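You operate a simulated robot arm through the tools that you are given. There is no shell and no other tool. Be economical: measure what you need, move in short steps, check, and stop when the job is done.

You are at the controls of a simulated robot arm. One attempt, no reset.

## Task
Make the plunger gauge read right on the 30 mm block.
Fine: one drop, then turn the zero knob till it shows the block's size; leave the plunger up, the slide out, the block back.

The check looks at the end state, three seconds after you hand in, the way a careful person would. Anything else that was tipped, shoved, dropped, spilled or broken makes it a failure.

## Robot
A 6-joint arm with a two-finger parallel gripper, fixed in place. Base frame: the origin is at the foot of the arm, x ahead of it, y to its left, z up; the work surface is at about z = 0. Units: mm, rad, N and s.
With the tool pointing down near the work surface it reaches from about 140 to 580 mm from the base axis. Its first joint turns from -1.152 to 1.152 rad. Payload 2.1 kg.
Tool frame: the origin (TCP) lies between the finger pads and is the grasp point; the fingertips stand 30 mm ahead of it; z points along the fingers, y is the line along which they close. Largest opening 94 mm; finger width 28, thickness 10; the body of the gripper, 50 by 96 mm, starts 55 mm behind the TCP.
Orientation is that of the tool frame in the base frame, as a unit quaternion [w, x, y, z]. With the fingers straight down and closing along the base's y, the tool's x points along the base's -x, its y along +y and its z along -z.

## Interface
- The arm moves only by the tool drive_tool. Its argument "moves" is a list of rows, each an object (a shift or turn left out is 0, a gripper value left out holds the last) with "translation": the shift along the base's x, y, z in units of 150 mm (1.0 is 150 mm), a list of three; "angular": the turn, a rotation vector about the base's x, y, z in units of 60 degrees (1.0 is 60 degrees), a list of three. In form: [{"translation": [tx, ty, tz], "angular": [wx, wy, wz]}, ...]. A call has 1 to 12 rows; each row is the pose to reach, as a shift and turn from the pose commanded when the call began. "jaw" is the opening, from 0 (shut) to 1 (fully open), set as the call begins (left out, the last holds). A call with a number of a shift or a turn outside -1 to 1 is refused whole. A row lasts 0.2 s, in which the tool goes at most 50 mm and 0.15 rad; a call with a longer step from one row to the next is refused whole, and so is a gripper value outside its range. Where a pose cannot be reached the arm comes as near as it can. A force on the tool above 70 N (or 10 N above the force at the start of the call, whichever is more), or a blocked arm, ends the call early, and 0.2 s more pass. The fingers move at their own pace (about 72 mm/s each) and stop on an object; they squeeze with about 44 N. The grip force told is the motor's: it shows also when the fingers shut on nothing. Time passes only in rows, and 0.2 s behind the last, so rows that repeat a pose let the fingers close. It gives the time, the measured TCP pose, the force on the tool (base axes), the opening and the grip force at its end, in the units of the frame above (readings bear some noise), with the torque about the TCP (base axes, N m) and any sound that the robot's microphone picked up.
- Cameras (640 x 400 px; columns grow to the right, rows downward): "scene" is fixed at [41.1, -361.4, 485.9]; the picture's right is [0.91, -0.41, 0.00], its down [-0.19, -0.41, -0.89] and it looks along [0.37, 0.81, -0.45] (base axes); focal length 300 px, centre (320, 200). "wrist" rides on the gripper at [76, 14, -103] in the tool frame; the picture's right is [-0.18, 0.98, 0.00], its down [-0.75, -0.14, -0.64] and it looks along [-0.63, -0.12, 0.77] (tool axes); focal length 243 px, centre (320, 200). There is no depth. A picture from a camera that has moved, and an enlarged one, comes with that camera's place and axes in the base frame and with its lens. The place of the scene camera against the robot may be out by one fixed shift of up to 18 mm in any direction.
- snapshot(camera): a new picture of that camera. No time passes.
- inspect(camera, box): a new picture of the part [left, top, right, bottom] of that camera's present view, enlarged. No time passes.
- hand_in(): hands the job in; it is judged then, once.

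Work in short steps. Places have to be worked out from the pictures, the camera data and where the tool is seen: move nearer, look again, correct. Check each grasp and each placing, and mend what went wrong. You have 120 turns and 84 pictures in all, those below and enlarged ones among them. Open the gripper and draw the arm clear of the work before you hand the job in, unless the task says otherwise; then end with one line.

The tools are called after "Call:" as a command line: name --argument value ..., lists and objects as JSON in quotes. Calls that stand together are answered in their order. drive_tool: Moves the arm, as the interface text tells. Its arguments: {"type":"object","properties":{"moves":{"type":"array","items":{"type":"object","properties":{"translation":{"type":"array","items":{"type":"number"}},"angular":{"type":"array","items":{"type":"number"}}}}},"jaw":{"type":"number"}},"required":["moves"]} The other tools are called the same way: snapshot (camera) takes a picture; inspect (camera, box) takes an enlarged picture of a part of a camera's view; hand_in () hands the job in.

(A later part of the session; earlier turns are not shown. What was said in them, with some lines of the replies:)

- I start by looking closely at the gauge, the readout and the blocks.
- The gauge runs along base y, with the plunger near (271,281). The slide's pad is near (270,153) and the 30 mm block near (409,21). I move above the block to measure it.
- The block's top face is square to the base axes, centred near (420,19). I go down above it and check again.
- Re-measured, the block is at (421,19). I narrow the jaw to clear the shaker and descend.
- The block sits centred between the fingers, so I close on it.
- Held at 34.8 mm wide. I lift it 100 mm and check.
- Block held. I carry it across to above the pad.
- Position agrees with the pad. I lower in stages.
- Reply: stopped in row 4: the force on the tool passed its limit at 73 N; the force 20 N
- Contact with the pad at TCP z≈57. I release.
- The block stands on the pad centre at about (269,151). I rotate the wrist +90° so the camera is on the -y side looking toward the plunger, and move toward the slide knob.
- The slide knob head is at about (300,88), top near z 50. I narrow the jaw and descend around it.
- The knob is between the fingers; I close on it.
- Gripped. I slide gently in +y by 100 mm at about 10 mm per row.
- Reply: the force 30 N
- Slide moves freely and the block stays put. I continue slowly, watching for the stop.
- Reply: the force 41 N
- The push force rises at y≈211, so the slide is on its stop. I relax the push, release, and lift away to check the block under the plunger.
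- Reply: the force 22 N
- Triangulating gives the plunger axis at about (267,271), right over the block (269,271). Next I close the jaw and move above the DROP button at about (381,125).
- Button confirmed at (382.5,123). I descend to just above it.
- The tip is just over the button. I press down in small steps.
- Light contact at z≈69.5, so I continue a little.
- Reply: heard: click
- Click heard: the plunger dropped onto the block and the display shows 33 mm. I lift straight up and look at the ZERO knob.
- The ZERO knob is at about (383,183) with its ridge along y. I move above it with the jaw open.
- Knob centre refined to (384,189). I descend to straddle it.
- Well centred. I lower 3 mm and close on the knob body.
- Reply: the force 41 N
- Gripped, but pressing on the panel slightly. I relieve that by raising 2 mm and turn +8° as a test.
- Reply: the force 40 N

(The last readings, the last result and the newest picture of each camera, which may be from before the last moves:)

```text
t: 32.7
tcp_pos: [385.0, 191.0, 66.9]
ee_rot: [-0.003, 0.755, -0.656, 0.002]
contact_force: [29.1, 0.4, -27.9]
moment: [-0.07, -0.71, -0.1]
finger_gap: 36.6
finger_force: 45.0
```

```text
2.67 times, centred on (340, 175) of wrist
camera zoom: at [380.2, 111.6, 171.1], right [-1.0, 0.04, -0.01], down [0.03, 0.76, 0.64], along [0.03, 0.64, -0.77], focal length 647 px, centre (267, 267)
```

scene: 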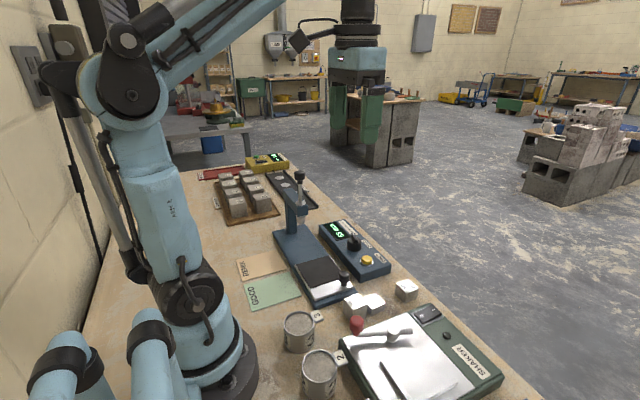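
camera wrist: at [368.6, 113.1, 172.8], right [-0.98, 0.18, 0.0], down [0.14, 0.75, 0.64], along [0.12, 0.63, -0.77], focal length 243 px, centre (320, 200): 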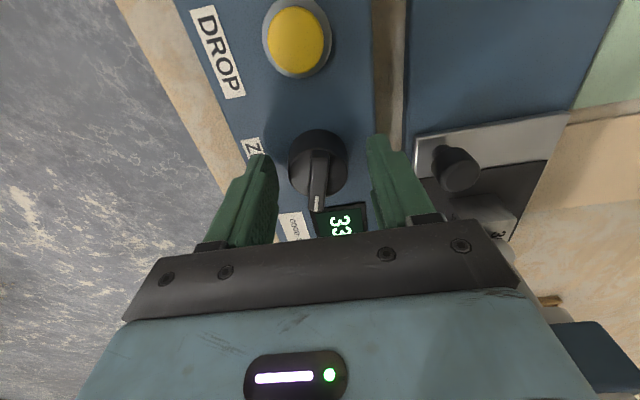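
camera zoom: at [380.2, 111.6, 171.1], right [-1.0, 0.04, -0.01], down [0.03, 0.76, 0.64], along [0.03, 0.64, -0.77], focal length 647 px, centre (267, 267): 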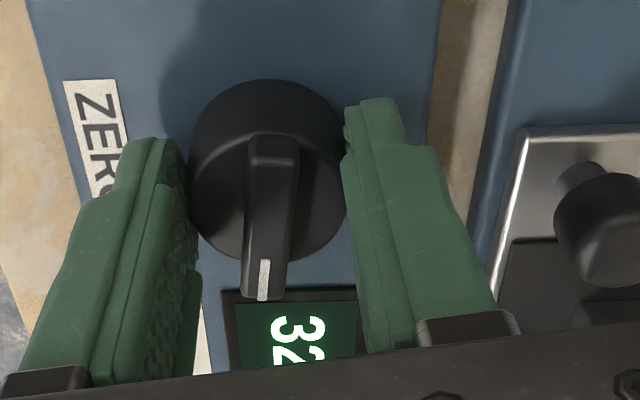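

+8° brought the reading to 32, so the direction is right. I continue in small turns to find the rounding transitions.

Call:
drive_tool --moves '[{"translation": [0, 0, -0.005], "angular": [0, 0, 0.07]}, {"translation": [0, 0, -0.005], "angular": [0, 0, 0.133]}, {"translation": [0, 0, -0.005], "angular": [0, 0, 0.133]}]'

Call:
inspect --camera "wrist" --box '[240, 100, 440, 250]'

```text
t: 33.5
tcp_pos: [384.2, 189.0, 68.3]
ee_rot: [-0.004, 0.799, -0.602, 0.003]
contact_force: [31.4, -0.7, -1.8]
moment: [0.42, -0.71, -0.05]
finger_gap: 36.4
finger_force: 45.0
```

```text
2.67 times, centred on (340, 175) of wrist
camera zoom: at [391.2, 111.9, 171.2], right [-1.0, -0.1, -0.01], down [-0.08, 0.76, 0.64], along [-0.05, 0.64, -0.77], focal length 647 px, centre (267, 267)
```

zoom: 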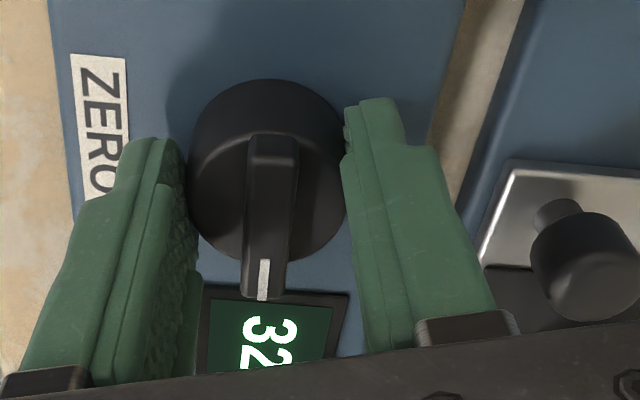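

Call:
drive_tool --moves '[{"translation": [0, 0, 0], "angular": [0, 0, 0.07]}, {"translation": [0, 0, 0], "angular": [0, 0, 0.133]}, {"translation": [0, 0, 0], "angular": [0, 0, 0.133]}]'

Call:
inspect --camera "wrist" --box '[240, 100, 440, 250]'

```text
t: 34.3
tcp_pos: [383.5, 188.9, 67.8]
ee_rot: [-0.004, 0.839, -0.545, 0.003]
contact_force: [33.2, -0.4, 12.9]
moment: [0.71, -0.69, -0.08]
finger_gap: 36.3
finger_force: 44.8
```

```text
2.67 times, centred on (340, 175) of wrist
camera zoom: at [401.9, 113.7, 171.3], right [-0.97, -0.23, -0.01], down [-0.18, 0.74, 0.64], along [-0.14, 0.63, -0.77], focal length 647 px, centre (267, 267)
```

zoom: 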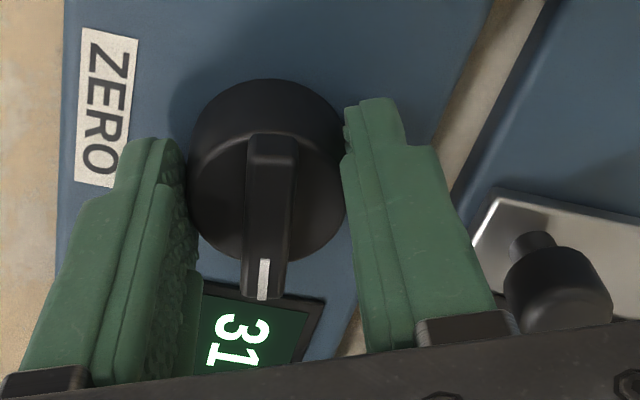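

Call:
drive_tool --moves '[{"translation": [0, 0, 0.004], "angular": [0, 0, 0.07]}, {"translation": [0, 0, 0.004], "angular": [0, 0, 0.133]}, {"translation": [0, 0, 0.004], "angular": [0, 0, 0.133]}]'

Call:
inspect --camera "wrist" --box '[240, 100, 440, 250]'

```text
t: 35.1
tcp_pos: [384.9, 189.7, 66.9]
ee_rot: [-0.006, 0.875, -0.484, 0.004]
contact_force: [39.0, 6.6, -3.2]
moment: [0.36, -0.9, -0.05]
finger_gap: 36.4
finger_force: 45.4
```

```text
2.67 times, centred on (340, 175) of wrist
camera zoom: at [412.1, 117.0, 171.4], right [-0.93, -0.37, -0.01], down [-0.29, 0.71, 0.64], along [-0.23, 0.6, -0.77], focal length 647 px, centre (267, 267)
```

zoom: 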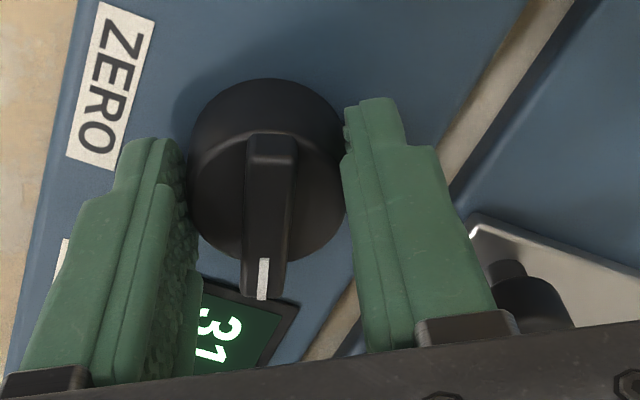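

Call:
drive_tool --moves '[{"translation": [0.01, 0, 0], "angular": [0, 0, 0.07]}, {"translation": [0.01, 0, 0], "angular": [0, 0, 0.133]}, {"translation": [0.01, 0, 0], "angular": [0, 0, 0.133]}]'

Call:
inspect --camera "wrist" --box '[240, 100, 440, 250]'

```text
t: 35.9
tcp_pos: [385.1, 190.4, 67.6]
ee_rot: [-0.003, 0.907, -0.422, 0.002]
contact_force: [22.9, 14.0, 15.7]
moment: [0.12, -1.23, -0.06]
finger_gap: 36.6
finger_force: 44.6
```

```text
2.67 times, centred on (340, 175) of wrist
camera zoom: at [422.8, 122.0, 171.4], right [-0.87, -0.49, -0.01], down [-0.38, 0.66, 0.64], along [-0.31, 0.56, -0.77], focal length 647 px, centre (267, 267)
```

zoom: 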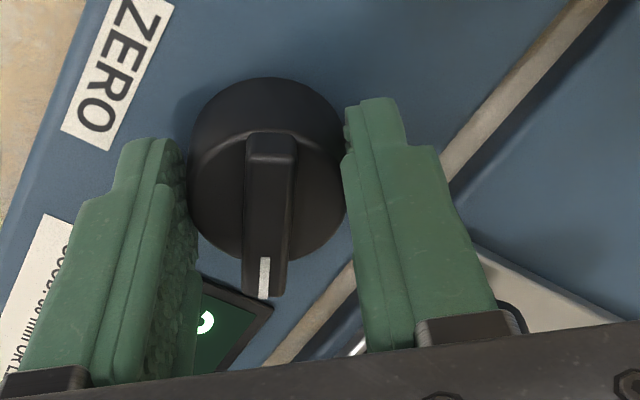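

The finger now hides the display from the wrist camera, so I use the scene view.

Call:
inspect --camera "scene" --box '[310, 180, 400, 270]'

```text
4.44 times, centred on (355, 225) of scene
camera zoom: at [41.1, -361.4, 485.9], right [0.91, -0.41, 0.0], down [-0.19, -0.41, -0.89], along [0.37, 0.81, -0.45], focal length 1332 px, centre (164, 89)
```

zoom: 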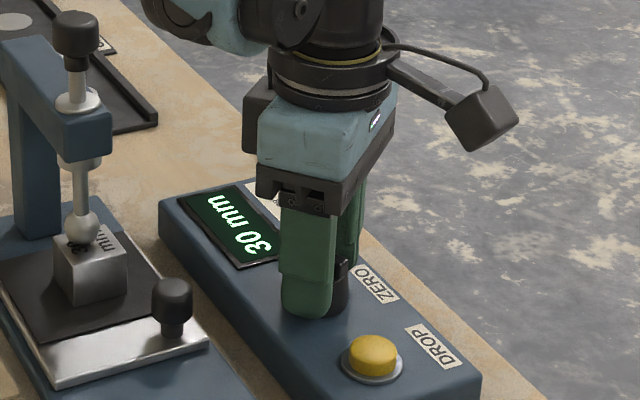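

Reads 30 at 40°. I probe further to find the 30→29 edge so I can centre it.

Call:
drive_tool --moves '[{"translation": [0, 0, 0], "angular": [0, 0, 0.07]}, {"translation": [0, 0, 0], "angular": [0, 0, 0.133]}, {"translation": [0, 0, 0], "angular": [0, 0, 0.133]}]'

Call:
inspect --camera "scene" --box '[310, 180, 400, 270]'

```text
t: 36.7
tcp_pos: [385.3, 190.4, 68.4]
ee_rot: [-0.005, 0.934, -0.357, 0.003]
contact_force: [26.0, 18.4, 12.1]
moment: [1.52, 0.01, -0.07]
finger_gap: 36.6
finger_force: 45.0
```

```text
4.44 times, centred on (355, 225) of scene
camera zoom: at [41.1, -361.4, 485.8], right [0.91, -0.41, 0.0], down [-0.19, -0.41, -0.89], along [0.37, 0.81, -0.45], focal length 1332 px, centre (164, 89)
```

zoom: 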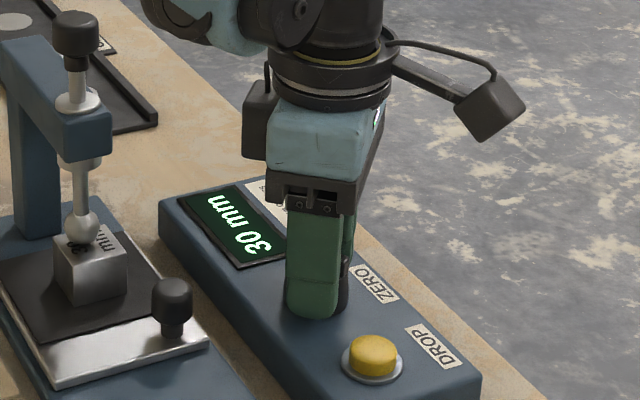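

Call:
drive_tool --moves '[{"translation": [0, 0, 0], "angular": [0, 0, 0.067]}, {"translation": [0, 0, 0], "angular": [0, 0, 0.067]}]'

Call:
inspect --camera "scene" --box '[330, 205, 370, 245]'

```text
t: 37.3
tcp_pos: [385.4, 191.0, 67.7]
ee_rot: [-0.004, 0.946, -0.325, 0.004]
contact_force: [25.5, 23.7, 9.4]
moment: [1.35, -0.17, -0.06]
finger_gap: 36.5
finger_force: 44.7
```

```text
10.00 times, centred on (350, 225) of scene
camera zoom: at [41.1, -361.4, 485.9], right [0.91, -0.41, 0.0], down [-0.19, -0.41, -0.89], along [0.37, 0.81, -0.45], focal length 2996 px, centre (20, -50)
```

zoom: 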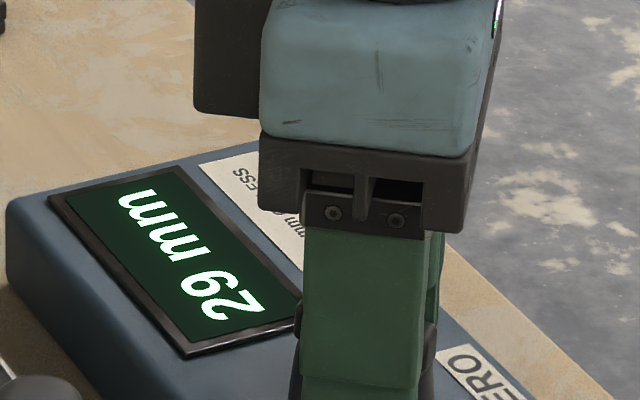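

29 at 52°, so the 30 range is about 35–50°. I turn back 9.3° to its middle.

Call:
drive_tool --moves '[{"translation": [0, 0, 0], "angular": [0, 0, -0.07]}, {"translation": [0, 0, 0], "angular": [0, 0, -0.14]}, {"translation": [0, 0, 0], "angular": [0, 0, -0.155]}, {"translation": [0, 0, 0], "angular": [0, 0, -0.155]}]'

Call:
inspect --camera "scene" --box '[330, 205, 370, 245]'

```text
t: 38.3
tcp_pos: [386.1, 191.3, 67.2]
ee_rot: [-0.003, 0.916, -0.402, 0.003]
contact_force: [15.7, 27.4, -2.3]
moment: [-0.04, -1.14, -0.06]
finger_gap: 36.8
finger_force: 44.9
```

```text
10.00 times, centred on (350, 225) of scene
camera zoom: at [41.1, -361.4, 485.9], right [0.91, -0.41, 0.0], down [-0.19, -0.41, -0.89], along [0.37, 0.81, -0.45], focal length 2996 px, centre (20, -50)
```

zoom: 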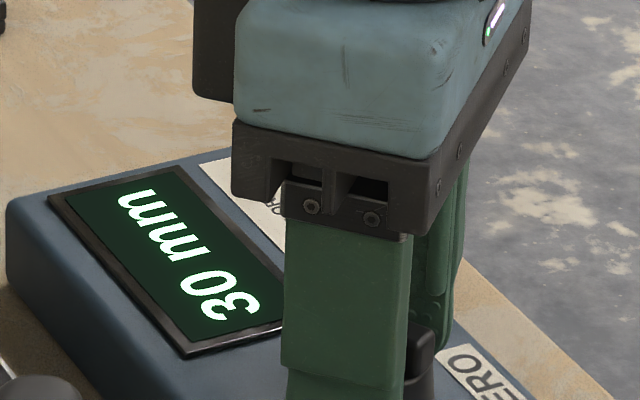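

Reads 30. I release and lift straight up.

Call:
drive_tool --moves '[{"translation": [0, 0, 0]}, {"translation": [0, 0, 0]}]' --jaw 0.6

Call:
drive_tool --moves '[{"translation": [0, 0, 0.1]}, {"translation": [0, 0, 0.35]}, {"translation": [0, 0, 0.65]}, {"translation": [0, 0, 0.95]}, {"translation": [0, 0, 0.95]}]'

Call:
inspect --camera "scene" --box '[260, 150, 400, 270]'

```text
t: 38.9
tcp_pos: [384.1, 187.8, 67.3]
ee_rot: [0.001, 0.915, -0.403, 0.0]
contact_force: [0.6, 0.4, -0.1]
moment: [-0.02, -0.02, -0.02]
finger_gap: 56.3
finger_force: 0.1
```

```text
t: 40.1
tcp_pos: [382.0, 188.2, 210.7]
ee_rot: [0.001, 0.916, -0.401, -0.001]
contact_force: [1.0, 0.3, 0.0]
moment: [-0.04, 0.04, -0.01]
finger_gap: 56.6
finger_force: 0.0
```

```text
3.33 times, centred on (330, 210) of scene
camera zoom: at [41.1, -361.4, 485.9], right [0.91, -0.41, 0.0], down [-0.19, -0.41, -0.89], along [0.37, 0.81, -0.45], focal length 999 px, centre (287, 167)
```

zoom: 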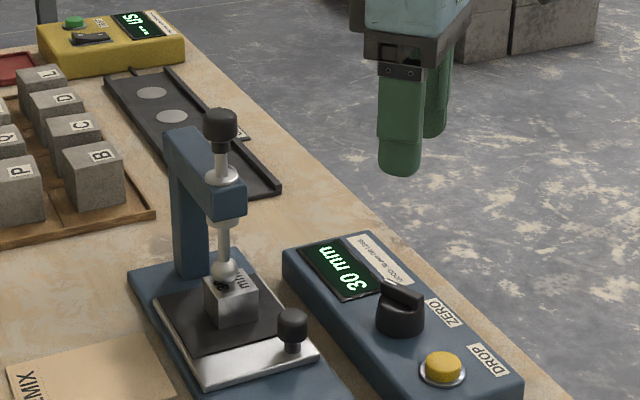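

Display stays at 30. Now I raise the gripper, turn it back to +90°, and stand off in front of the plunger's handle to measure it.

Call:
drive_tool --moves '[{"translation": [0, 0, 0.15], "angular": [0, 0, -0.14]}, {"translation": [-0.1, 0, 0.33], "angular": [0, 0, -0.28]}, {"translation": [-0.3, 0, 0.33], "angular": [0, 0, -0.42]}, {"translation": [-0.5, 0, 0.33], "angular": [0, 0, -0.56]}, {"translation": [-0.7, 0, 0.33], "angular": [0, 0, -0.7]}, {"translation": [-0.767, 0.05, 0.33], "angular": [0, 0, -0.711]}, {"translation": [-0.767, 0.05, 0.33], "angular": [0, 0, -0.711]}]'

Call:
snapshot --camera "wrist"

Call:
inspect --camera "scene" --box '[250, 130, 370, 250]'

```text
t: 41.7
tcp_pos: [267.3, 196.7, 259.6]
ee_rot: [0.0, 0.707, -0.707, -0.001]
contact_force: [-0.8, 0.0, -0.1]
moment: [-0.01, 0.01, 0.02]
finger_gap: 56.5
finger_force: 0.1
```

```text
33 pictures are left
camera wrist: at [254.1, 119.8, 363.3], right [-0.98, 0.18, 0.0], down [0.14, 0.75, 0.64], along [0.12, 0.63, -0.77], focal length 243 px, centre (320, 200)
```

wrist: 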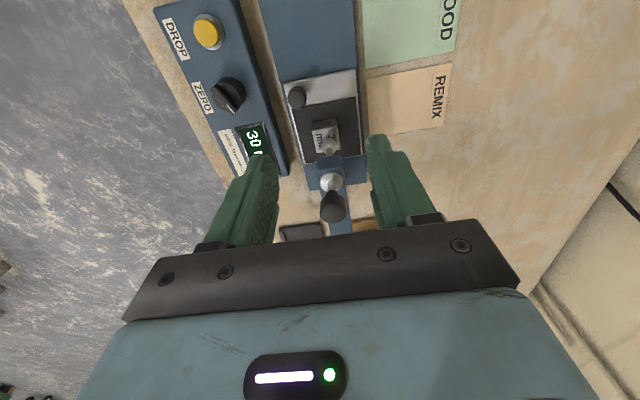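

```text
3.33 times, centred on (310, 190) of scene
camera zoom: at [41.1, -361.4, 485.9], right [0.91, -0.41, 0.0], down [-0.19, -0.41, -0.89], along [0.37, 0.81, -0.45], focal length 999 px, centre (353, 233)
```

zoom: 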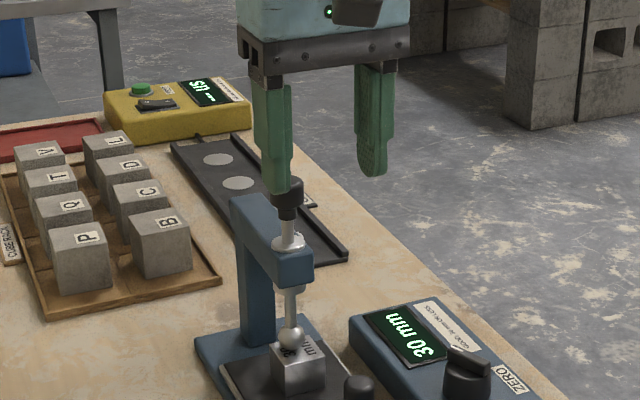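

Handle at about (270,270), centre z≈190. I move above it.

Call:
drive_tool --moves '[{"translation": [0.013, 0.2, 0]}, {"translation": [0.013, 0.4, 0]}, {"translation": [0.013, 0.493, 0]}, {"translation": [0.013, 0.493, 0]}]'

Call:
snapshot --camera "wrist"

Call:
inspect --camera "scene" --box '[250, 110, 370, 230]'

```text
t: 42.7
tcp_pos: [269.5, 270.9, 259.5]
ee_rot: [0.001, 0.707, -0.707, -0.001]
contact_force: [-0.2, 0.2, -0.2]
moment: [-0.03, 0.0, 0.03]
finger_gap: 56.4
finger_force: 0.0
```

```text
31 pictures are left
camera wrist: at [256.4, 194.5, 363.6], right [-0.98, 0.18, 0.0], down [0.14, 0.75, 0.64], along [0.12, 0.63, -0.77], focal length 243 px, centre (320, 200)
```

wrist: 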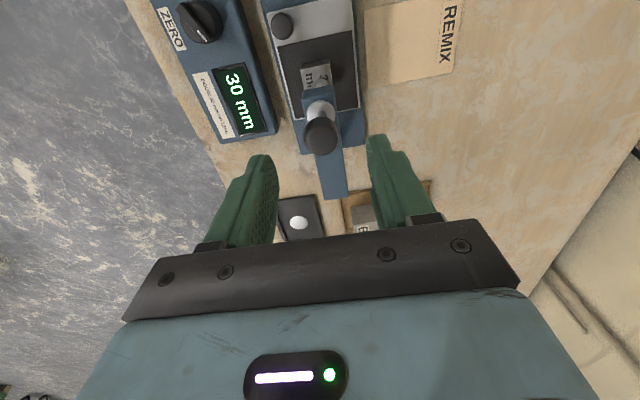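

```text
3.33 times, centred on (310, 170) of scene
camera zoom: at [41.1, -361.4, 485.9], right [0.91, -0.41, 0.0], down [-0.19, -0.41, -0.89], along [0.37, 0.81, -0.45], focal length 999 px, centre (353, 300)
```

zoom: 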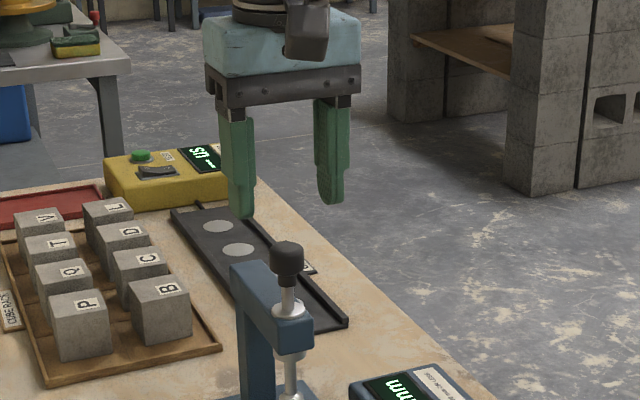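

Handle about (271,273). I lower around it.

Call:
drive_tool --moves '[{"translation": [0.008, 0.013, -0.1]}, {"translation": [0.008, 0.013, -0.2]}, {"translation": [0.008, 0.013, -0.3]}, {"translation": [0.008, 0.013, -0.3]}]'

Call:
snapshot --camera "wrist"

Call:
inspect --camera "scene" --box '[260, 120, 350, 210]'

```text
t: 43.7
tcp_pos: [271.4, 272.9, 214.4]
ee_rot: [0.0, 0.707, -0.707, 0.0]
contact_force: [-1.1, 0.1, -0.7]
moment: [-0.01, 0.01, -0.01]
finger_gap: 56.3
finger_force: 0.1
```

```text
29 pictures are left
camera wrist: at [257.6, 196.2, 318.0], right [-0.98, 0.18, 0.0], down [0.14, 0.75, 0.64], along [0.12, 0.63, -0.77], focal length 243 px, centre (320, 200)
```

wrist: 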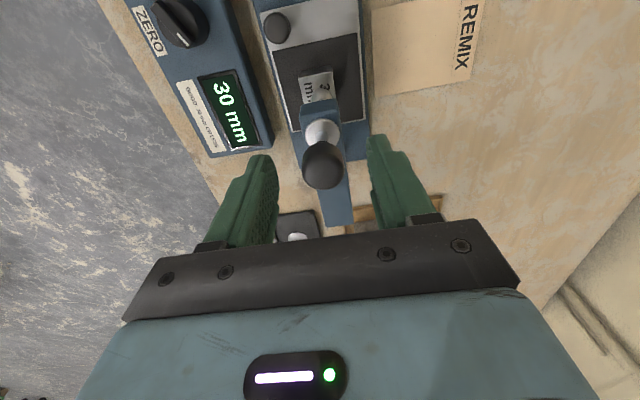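

```text
4.44 times, centred on (305, 165) of scene
camera zoom: at [41.1, -361.4, 485.9], right [0.91, -0.41, 0.0], down [-0.19, -0.41, -0.89], along [0.37, 0.81, -0.45], focal length 1332 px, centre (387, 356)
```

zoom: 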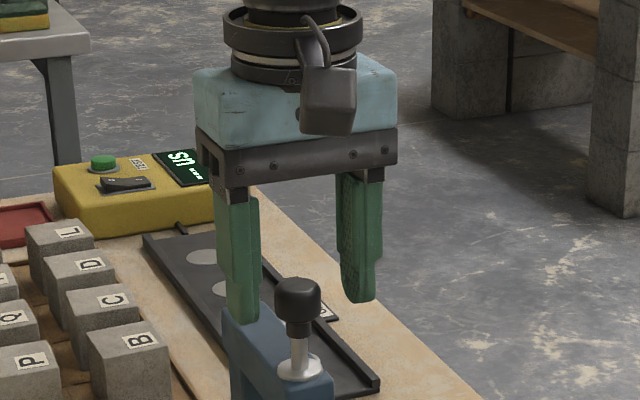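

Call:
drive_tool --moves '[{"translation": [0, 0, -0.05]}, {"translation": [0, 0, -0.09]}, {"translation": [0, 0, -0.09]}]'

Call:
drive_tool --moves '[{"translation": [0, 0, 0]}, {"translation": [0, 0, 0]}, {"translation": [0, 0, 0]}]' --jaw 0.1

Call:
inspect --camera "scene" --box '[260, 140, 350, 250]'

```text
t: 44.5
tcp_pos: [271.8, 272.7, 201.1]
ee_rot: [0.0, 0.707, -0.707, 0.0]
contact_force: [-0.2, 0.6, -0.1]
moment: [-0.02, -0.02, 0.01]
finger_gap: 56.2
finger_force: 0.0
```

```text
t: 45.3
tcp_pos: [270.3, 273.1, 200.1]
ee_rot: [0.001, 0.707, -0.707, -0.001]
contact_force: [-13.9, -1.5, -1.1]
moment: [-0.03, 0.24, 0.06]
finger_gap: 24.7
finger_force: 44.4
```

```text
3.64 times, centred on (305, 195) of scene
camera zoom: at [41.1, -361.4, 485.9], right [0.91, -0.41, 0.0], down [-0.19, -0.41, -0.89], along [0.37, 0.81, -0.45], focal length 1090 px, centre (374, 218)
```

zoom: 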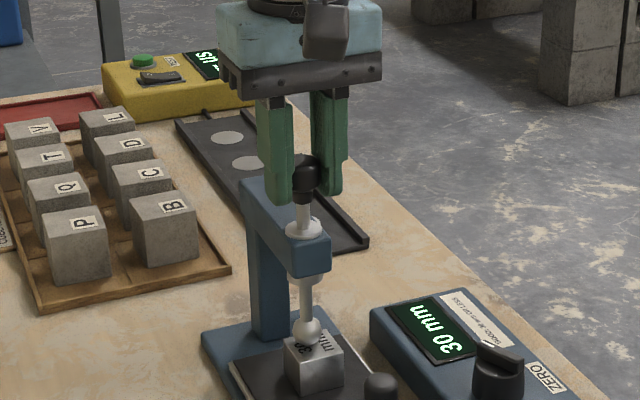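

Gripped the handle (24.7 mm). I raise it slowly by 32 mm and check.

Call:
drive_tool --moves '[{"translation": [-0.005, 0, 0.03]}, {"translation": [-0.005, 0, 0.07]}, {"translation": [-0.005, 0, 0.11]}, {"translation": [-0.005, 0, 0.15]}, {"translation": [-0.005, 0, 0.19]}, {"translation": [-0.005, 0, 0.213]}]'

Call:
inspect --camera "scene" --box '[260, 120, 380, 250]'

```text
t: 46.7
tcp_pos: [269.5, 272.6, 232.6]
ee_rot: [0.001, 0.708, -0.707, -0.002]
contact_force: [-20.9, 0.0, -3.3]
moment: [0.36, 0.36, 0.17]
finger_gap: 25.0
finger_force: 44.9
```

```text
3.08 times, centred on (320, 185) of scene
camera zoom: at [41.1, -361.4, 485.9], right [0.91, -0.41, 0.0], down [-0.19, -0.41, -0.89], along [0.37, 0.81, -0.45], focal length 922 px, centre (320, 246)
```

zoom: 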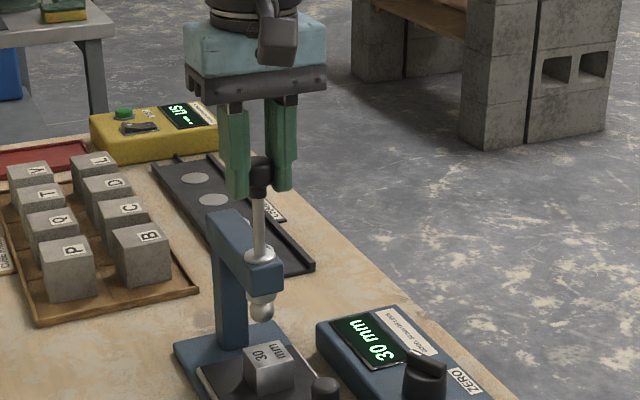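

The plunger rose by 32 mm. I lift a few mm more to find the latch or top stop.

Call:
drive_tool --moves '[{"translation": [0, 0, 0.012]}, {"translation": [0, 0, 0.024]}, {"translation": [0, 0, 0.024]}]'

```text
t: 47.5
tcp_pos: [269.5, 273.1, 236.3]
ee_rot: [-0.001, -0.707, 0.707, -0.001]
contact_force: [-18.9, -2.8, -32.3]
moment: [-0.12, 0.31, 0.04]
finger_gap: 25.0
finger_force: 44.9
```

Top stop felt at z≈236 (32 N). I check the display, then lower slightly while still holding to test whether it latched.

Call:
inspect --camera "scene" --box '[280, 150, 380, 250]'

Call:
drive_tool --moves '[{"translation": [0, 0, -0.012]}, {"translation": [0, 0, -0.024]}, {"translation": [0, 0, -0.036]}]'

```text
4.00 times, centred on (330, 200) of scene
camera zoom: at [41.2, -361.3, 485.9], right [0.91, -0.41, 0.0], down [-0.19, -0.41, -0.89], along [0.37, 0.81, -0.45], focal length 1198 px, centre (280, 200)
```

zoom: 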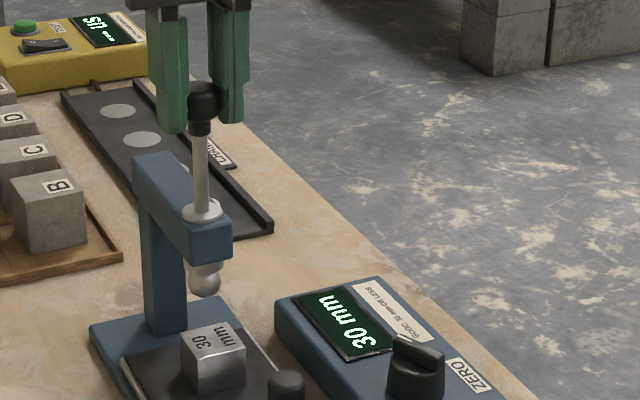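

```text
t: 48.3
tcp_pos: [268.7, 272.8, 232.1]
ee_rot: [0.002, 0.708, -0.707, -0.001]
contact_force: [-20.8, -0.7, 0.3]
moment: [0.02, 0.36, 0.13]
finger_gap: 24.9
finger_force: 45.4
```

Call:
inspect --camera "scene" --box '[280, 150, 380, 250]'

```text
4.00 times, centred on (330, 200) of scene
camera zoom: at [41.1, -361.4, 485.9], right [0.91, -0.41, 0.0], down [-0.19, -0.41, -0.89], along [0.37, 0.81, -0.45], focal length 1198 px, centre (280, 200)
```

zoom: 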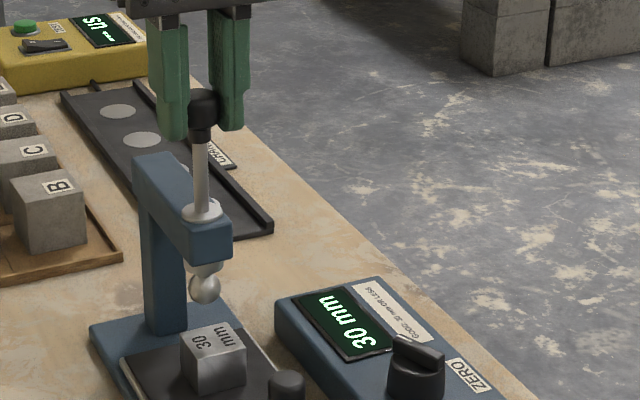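

The plunger came down with the gripper, so it isn't latched at this height. I raise it again to the top, pulling a little firmer and listening for a click.

Call:
drive_tool --moves '[{"translation": [0, 0, 0.015]}, {"translation": [0, 0, 0.03]}, {"translation": [0, 0, 0.038]}, {"translation": [0, 0, 0.038]}]'

```text
t: 49.3
tcp_pos: [269.7, 272.1, 236.7]
ee_rot: [0.002, 0.707, -0.707, -0.001]
contact_force: [-22.3, 1.0, -31.9]
moment: [-0.09, 0.39, 0.04]
finger_gap: 25.2
finger_force: 44.8
```

At the top stop again. I ease the pull and release there.

Call:
drive_tool --moves '[{"translation": [0, 0, -0.008]}, {"translation": [0, 0, -0.008]}]'

Call:
drive_tool --moves '[{"translation": [0, 0, 0]}, {"translation": [0, 0, 0]}, {"translation": [0, 0, 0]}]' --jaw 0.6

Call:
inspect --camera "scene" --box '[280, 150, 380, 250]'

```text
t: 49.9
tcp_pos: [269.8, 273.9, 236.5]
ee_rot: [-0.002, -0.707, 0.707, 0.0]
contact_force: [-22.4, -2.0, 0.1]
moment: [0.41, 0.46, 0.03]
finger_gap: 24.8
finger_force: 45.1
```

```text
t: 50.7
tcp_pos: [270.4, 272.5, 236.4]
ee_rot: [0.0, -0.707, 0.707, 0.0]
contact_force: [-0.3, 0.5, 0.3]
moment: [-0.02, 0.01, 0.0]
finger_gap: 56.7
finger_force: 0.1
```

```text
4.00 times, centred on (330, 200) of scene
camera zoom: at [41.1, -361.4, 485.9], right [0.91, -0.41, 0.0], down [-0.19, -0.41, -0.89], along [0.37, 0.81, -0.45], focal length 1198 px, centre (280, 200)
```

zoom: 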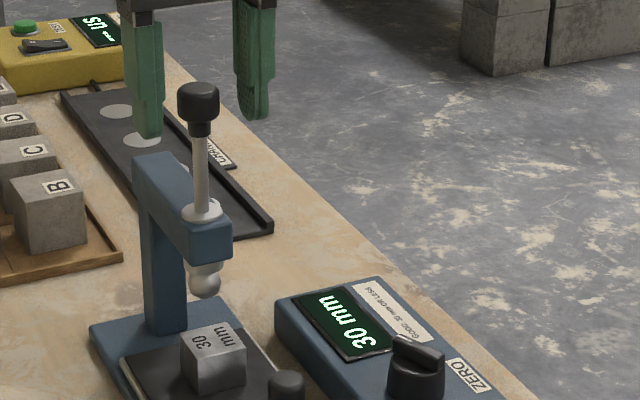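

The plunger stays up on its own and the display reads 30. I raise clear and go toward the slide knob at (301,212).

Call:
drive_tool --moves '[{"translation": [0, 0, 0.15]}, {"translation": [0, 0, 0.32]}, {"translation": [0.03, -0.25, 0.32]}, {"translation": [0.1, -0.5, 0.32]}, {"translation": [0.15, -0.7, 0.2]}, {"translation": [0.2, -0.8, -0.05]}, {"translation": [0.2, -0.8, -0.3]}, {"translation": [0.2, -0.8, -0.5]}, {"translation": [0.2, -0.8, -0.5]}]' --jaw 0.45

Call:
snapshot --camera "wrist"

```text
t: 52.7
tcp_pos: [300.7, 152.6, 158.7]
ee_rot: [0.0, 0.708, -0.706, 0.0]
contact_force: [-0.1, 0.5, 0.7]
moment: [0.01, 0.0, -0.01]
finger_gap: 42.4
finger_force: 0.1
```

```text
22 pictures are left
camera wrist: at [287.3, 75.8, 263.3], right [-0.98, 0.18, 0.0], down [0.14, 0.75, 0.64], along [0.12, 0.63, -0.77], focal length 243 px, centre (320, 200)
```

wrist: 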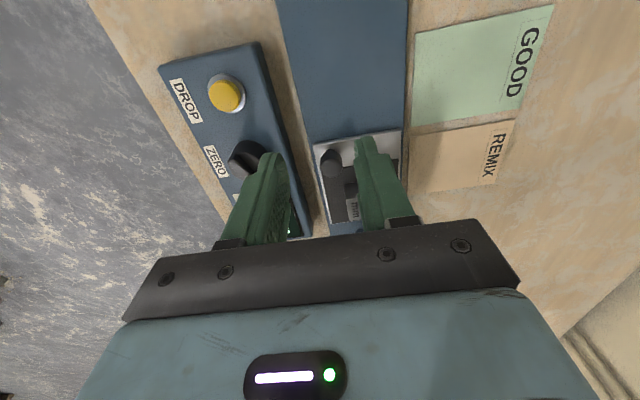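

Call:
drive_tool --moves '[{"translation": [0.005, 0.12, -0.1]}, {"translation": [0.005, 0.25, -0.2]}, {"translation": [0.005, 0.37, -0.35]}, {"translation": [0.005, 0.373, -0.35]}]'

Call:
snapshot --camera "wrist"

```text
t: 53.7
tcp_pos: [300.7, 209.9, 106.2]
ee_rot: [0.001, 0.707, -0.707, -0.001]
contact_force: [0.6, 0.3, 1.2]
moment: [0.01, -0.02, -0.02]
finger_gap: 41.9
finger_force: 0.1
```

```text
21 pictures are left
camera wrist: at [287.2, 132.7, 212.0], right [-0.98, 0.18, 0.0], down [0.14, 0.75, 0.64], along [0.12, 0.63, -0.77], focal length 243 px, centre (320, 200)
```

wrist: 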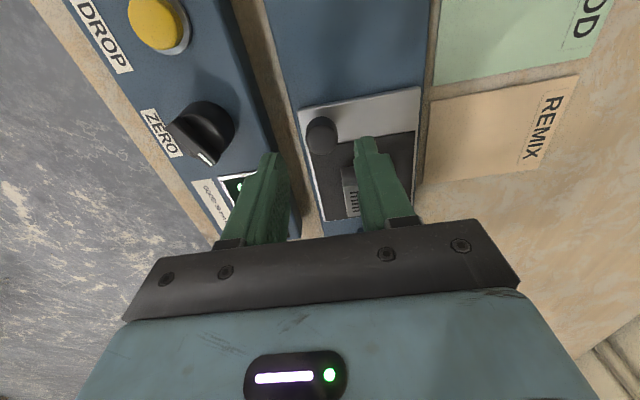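

Call:
drive_tool --moves '[{"translation": [0.004, 0, -0.15]}, {"translation": [0.004, 0, -0.28]}, {"translation": [0.004, 0, -0.32]}, {"translation": [0.004, 0, -0.32]}]'

Call:
drive_tool --moves '[{"translation": [0, 0, 0]}, {"translation": [0, 0, 0]}, {"translation": [0, 0, 0]}]' --jaw 0.1

```text
t: 54.7
tcp_pos: [303.2, 207.4, 58.9]
ee_rot: [0.001, 0.708, -0.707, -0.001]
contact_force: [-0.1, 0.0, -0.3]
moment: [-0.02, 0.01, -0.02]
finger_gap: 42.5
finger_force: 0.2
```

```text
t: 55.5
tcp_pos: [299.6, 208.4, 58.5]
ee_rot: [0.004, 0.708, -0.706, -0.002]
contact_force: [-25.0, -1.5, -5.6]
moment: [0.31, 0.5, 0.11]
finger_gap: 23.2
finger_force: 45.0
```

Knob gripped (23 mm). I pull the slide out slowly.

Call:
drive_tool --moves '[{"translation": [0, -0.03, 0]}, {"translation": [0, -0.08, 0]}, {"translation": [0, -0.14, 0]}, {"translation": [0, -0.2, 0]}, {"translation": [0, -0.26, 0]}, {"translation": [0, -0.32, 0]}, {"translation": [0, -0.38, 0]}, {"translation": [0, -0.44, 0]}, {"translation": [0, -0.5, 0]}, {"translation": [0, -0.56, 0]}, {"translation": [0, -0.62, 0]}, {"translation": [0, -0.68, 0]}]'

Call:
drive_tool --moves '[{"translation": [0, -0.03, 0]}, {"translation": [0, -0.06, 0]}, {"translation": [0, -0.09, 0]}, {"translation": [0, -0.12, 0]}, {"translation": [0, -0.13, 0]}, {"translation": [0, -0.13, 0]}]'

Call:
inspect --camera "scene" --box '[250, 150, 400, 310]'

```text
t: 58.1
tcp_pos: [299.7, 104.5, 60.3]
ee_rot: [-0.004, -0.707, 0.707, 0.002]
contact_force: [-25.4, 0.2, -23.2]
moment: [0.07, 0.59, -0.01]
finger_gap: 23.3
finger_force: 45.4
```

```text
t: 59.5
tcp_pos: [301.7, 87.2, 60.7]
ee_rot: [0.002, 0.707, -0.707, -0.005]
contact_force: [-27.8, 22.0, -18.5]
moment: [-0.04, 0.62, 0.05]
finger_gap: 23.1
finger_force: 45.1
```

```text
2.50 times, centred on (325, 230) of scene
camera zoom: at [41.2, -361.4, 485.9], right [0.91, -0.41, 0.0], down [-0.19, -0.41, -0.89], along [0.37, 0.81, -0.45], focal length 749 px, centre (308, 125)
```

zoom: 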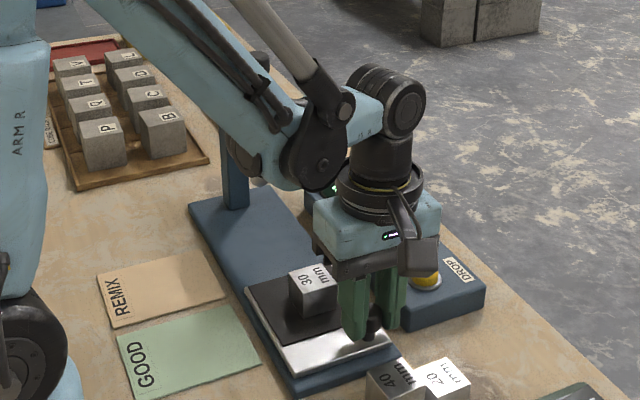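

Slide is at its outer stop, block still on it. I release the knob and lift.

Call:
drive_tool --moves '[{"translation": [0, 0.006, 0]}, {"translation": [0, 0.006, 0]}]' --jaw 0.42

Call:
drive_tool --moves '[{"translation": [0, 0, 0.15]}, {"translation": [0, 0, 0.45]}, {"translation": [-0.03, 0, 0.65]}, {"translation": [-0.15, 0.15, 0.65]}, {"translation": [-0.213, 0.35, 0.6]}, {"translation": [-0.213, 0.41, 0.5]}, {"translation": [-0.213, 0.41, 0.5]}]' --jaw 0.65

Call:
snapshot --camera "wrist"

```text
t: 60.1
tcp_pos: [303.2, 86.2, 61.3]
ee_rot: [0.001, 0.707, -0.707, 0.001]
contact_force: [0.6, 0.2, -0.3]
moment: [0.0, 0.01, 0.02]
finger_gap: 39.2
finger_force: 0.0
```

```text
t: 61.7
tcp_pos: [270.7, 149.7, 135.5]
ee_rot: [0.001, 0.707, -0.707, 0.0]
contact_force: [0.1, 0.4, 0.1]
moment: [0.01, 0.0, -0.02]
finger_gap: 60.9
finger_force: 0.0
```

```text
19 pictures are left
camera wrist: at [256.8, 73.7, 239.0], right [-0.98, 0.18, 0.0], down [0.14, 0.75, 0.64], along [0.12, 0.63, -0.77], focal length 243 px, centre (320, 200)
```

wrist: 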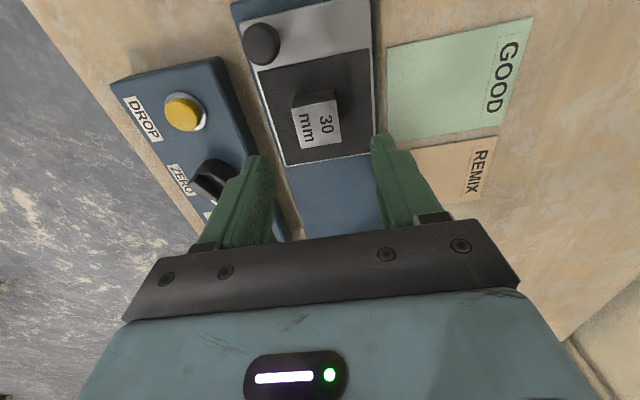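

Block top centre at about (273,150). I descend around it.

Call:
drive_tool --moves '[{"translation": [0.01, 0.005, -0.2]}, {"translation": [0.01, 0.005, -0.4]}, {"translation": [0.01, 0.005, -0.515]}, {"translation": [0.01, 0.005, -0.515]}]'

Call:
snapshot --camera "wrist"

```text
t: 62.7
tcp_pos: [271.2, 152.3, 57.6]
ee_rot: [0.0, -0.707, 0.707, 0.0]
contact_force: [0.6, 0.6, 0.1]
moment: [0.01, 0.0, 0.0]
finger_gap: 61.0
finger_force: 0.0
```

```text
18 pictures are left
camera wrist: at [257.4, 75.6, 160.9], right [-0.98, 0.18, 0.0], down [0.14, 0.75, 0.64], along [0.12, 0.63, -0.77], focal length 243 px, centre (320, 200)
```

wrist: 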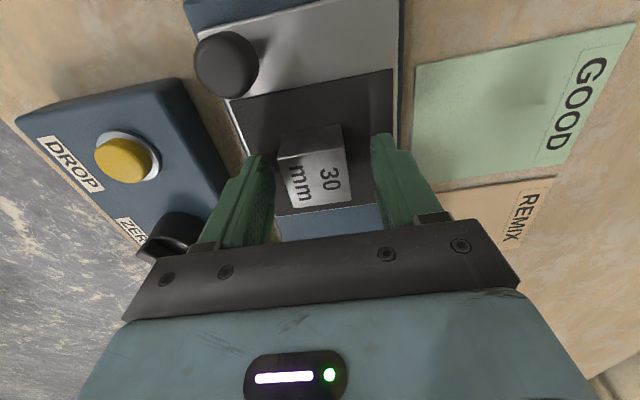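

Call:
drive_tool --moves '[{"translation": [0, 0, 0]}, {"translation": [0, 0, 0]}, {"translation": [0, 0, 0]}]' --jaw 0.1

Call:
drive_tool --moves '[{"translation": [0, 0, 0.1]}, {"translation": [0, 0, 0.35]}, {"translation": [0, 0, 0.55]}, {"translation": [0, 0, 0.55]}]'

Call:
drive_tool --moves '[{"translation": [0.2, -0.177, 0]}, {"translation": [0.4, -0.354, 0]}, {"translation": [0.6, -0.531, 0]}, {"translation": [0.8, -0.708, 0]}, {"translation": [0.98, -0.867, 0]}, {"translation": [0.98, -0.867, 0]}]'

Call:
snapshot --camera "wrist"

Call:
inspect --camera "scene" --box '[270, 170, 480, 330]'

```text
t: 63.5
tcp_pos: [271.9, 152.7, 57.9]
ee_rot: [0.0, -0.707, 0.707, 0.001]
contact_force: [-0.1, -0.2, -0.4]
moment: [0.0, -0.01, 0.01]
finger_gap: 34.5
finger_force: 44.2
```

```text
t: 64.5
tcp_pos: [269.7, 150.9, 141.5]
ee_rot: [-0.001, -0.706, 0.708, 0.0]
contact_force: [0.9, -0.2, -2.2]
moment: [0.02, 0.02, -0.05]
finger_gap: 34.5
finger_force: 44.1
```

```text
t: 65.9
tcp_pos: [419.8, 20.1, 142.7]
ee_rot: [0.001, 0.708, -0.707, -0.001]
contact_force: [0.2, -0.4, -3.9]
moment: [0.0, -0.02, 0.02]
finger_gap: 34.3
finger_force: 43.6
```

```text
17 pictures are left
camera wrist: at [405.9, -56.3, 246.6], right [-0.98, 0.18, 0.0], down [0.14, 0.75, 0.64], along [0.12, 0.63, -0.77], focal length 243 px, centre (320, 200)
```

wrist: 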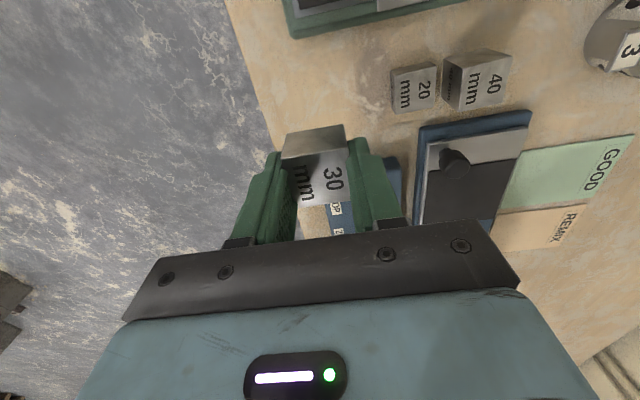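

```text
2.50 times, centred on (375, 250) of scene
camera zoom: at [41.1, -361.4, 485.9], right [0.91, -0.41, 0.0], down [-0.19, -0.41, -0.89], along [0.37, 0.81, -0.45], focal length 749 px, centre (182, 75)
```

zoom: 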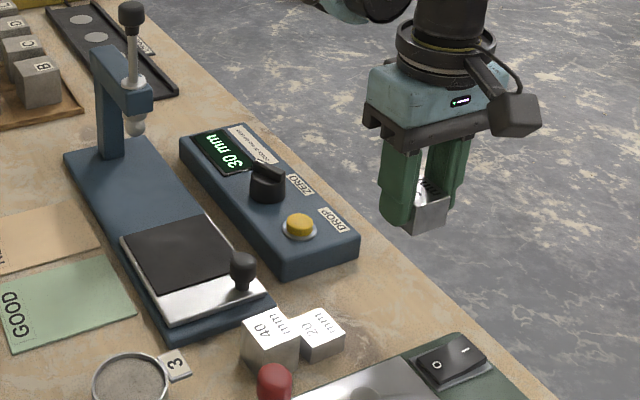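

Plunger up, display 30, slide out. I lower the block over its original spot (420,20).

Call:
drive_tool --moves '[{"translation": [0, 0.006, -0.25]}, {"translation": [0, 0.006, -0.5]}, {"translation": [0, 0.006, -0.65]}, {"translation": [0, 0.006, -0.69]}, {"translation": [0, 0.006, -0.69]}]'

Call:
inspect --camera "scene" --box '[350, 220, 470, 320]'

```text
t: 67.1
tcp_pos: [419.7, 21.8, 37.8]
ee_rot: [-0.001, -0.707, 0.707, 0.001]
contact_force: [0.6, -0.5, -3.7]
moment: [-0.01, 0.02, 0.04]
finger_gap: 34.4
finger_force: 44.6
```

```text
4.00 times, centred on (410, 270) of scene
camera zoom: at [41.1, -361.4, 485.9], right [0.91, -0.41, 0.0], down [-0.19, -0.41, -0.89], along [0.37, 0.81, -0.45], focal length 1198 px, centre (-40, -80)
```

zoom: 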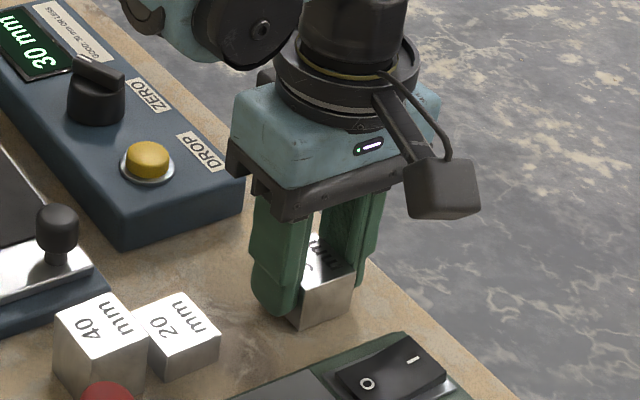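

Call:
drive_tool --moves '[{"translation": [0, 0, -0.01]}, {"translation": [0, 0, -0.02]}, {"translation": [0, 0, -0.02]}]'

```text
t: 67.9
tcp_pos: [418.6, 21.4, 34.7]
ee_rot: [-0.002, -0.707, 0.708, 0.0]
contact_force: [-1.2, -3.1, 31.5]
moment: [0.08, -0.01, -0.01]
finger_gap: 34.3
finger_force: 44.5
```

Block is on the table. I release and lift clear.

Call:
drive_tool --moves '[{"translation": [0, 0, 0.005]}, {"translation": [0, 0, 0.005]}, {"translation": [0, 0, 0.005]}]' --jaw 0.6

Call:
drive_tool --moves '[{"translation": [0, 0, 0.15]}, {"translation": [0, 0, 0.4]}, {"translation": [0, 0, 0.7]}, {"translation": [0, 0, 1.0]}, {"translation": [-0.1, 0.1, 1.0]}]'

Call:
inspect --camera "scene" --box '[310, 215, 430, 325]'

Call:
snapshot --camera "scene"

```text
t: 68.7
tcp_pos: [419.7, 21.8, 34.6]
ee_rot: [0.001, 0.707, -0.707, -0.001]
contact_force: [-0.2, 0.0, 0.2]
moment: [0.01, -0.01, -0.01]
finger_gap: 56.6
finger_force: 0.1
```

```text
t: 69.9
tcp_pos: [402.8, 35.0, 185.2]
ee_rot: [0.001, 0.707, -0.707, -0.001]
contact_force: [-0.1, 0.6, 0.6]
moment: [-0.01, 0.03, -0.03]
finger_gap: 56.0
finger_force: 0.1
```

```text
3.64 times, centred on (370, 270) of scene
camera zoom: at [41.1, -361.4, 485.9], right [0.91, -0.41, 0.0], down [-0.19, -0.41, -0.89], along [0.37, 0.81, -0.45], focal length 1090 px, centre (138, -54)
```

zoom: 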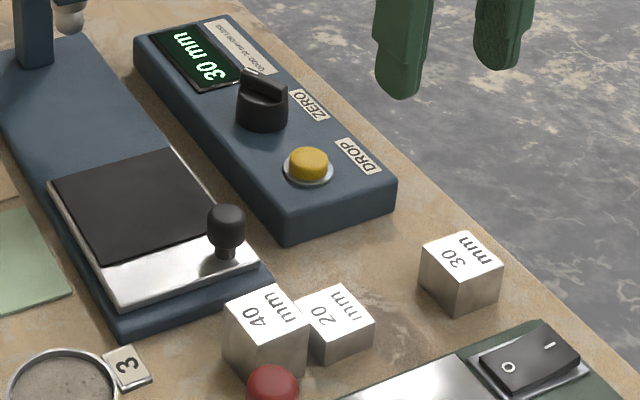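

```text
13 pictures are left
```

scene: 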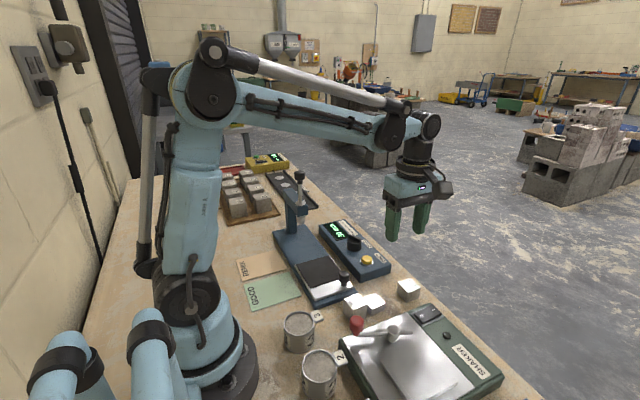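

The block is back within about 4 mm of its spot. I check that the shaker lever wasn't disturbed.

Call:
inspect --camera "scene" --box '[330, 290, 510, 400]'

Call:
inspect --camera "scene" --box '[260, 150, 380, 250]'

```text
3.56 times, centred on (420, 345) of scene
camera zoom: at [41.1, -361.4, 485.9], right [0.91, -0.41, 0.0], down [-0.19, -0.41, -0.89], along [0.37, 0.81, -0.45], focal length 1065 px, centre (-36, -316)
```

zoom: 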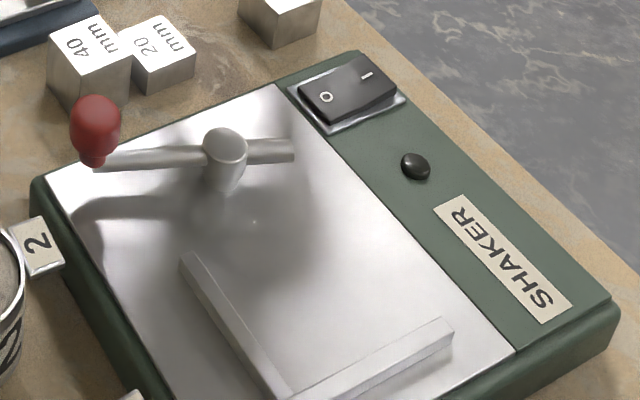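

```text
4.00 times, centred on (320, 200) of scene
camera zoom: at [41.1, -361.4, 485.9], right [0.91, -0.41, 0.0], down [-0.19, -0.41, -0.89], along [0.37, 0.81, -0.45], focal length 1198 px, centre (320, 200)
```

zoom: 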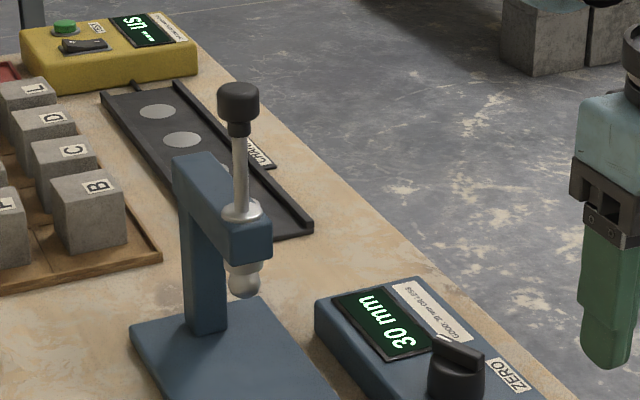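

Everything is in order: plunger up, slide out, block back, display at 30 mm, shaker untouched and the arm clear. I hand in.

Call:
hand_in

```text
The job is handed in.
```

The gauge now reads 30 mm on the 30 mm block, set with one drop. The plunger is up, the slide is out, and the block is back within about 4 mm of where it started.
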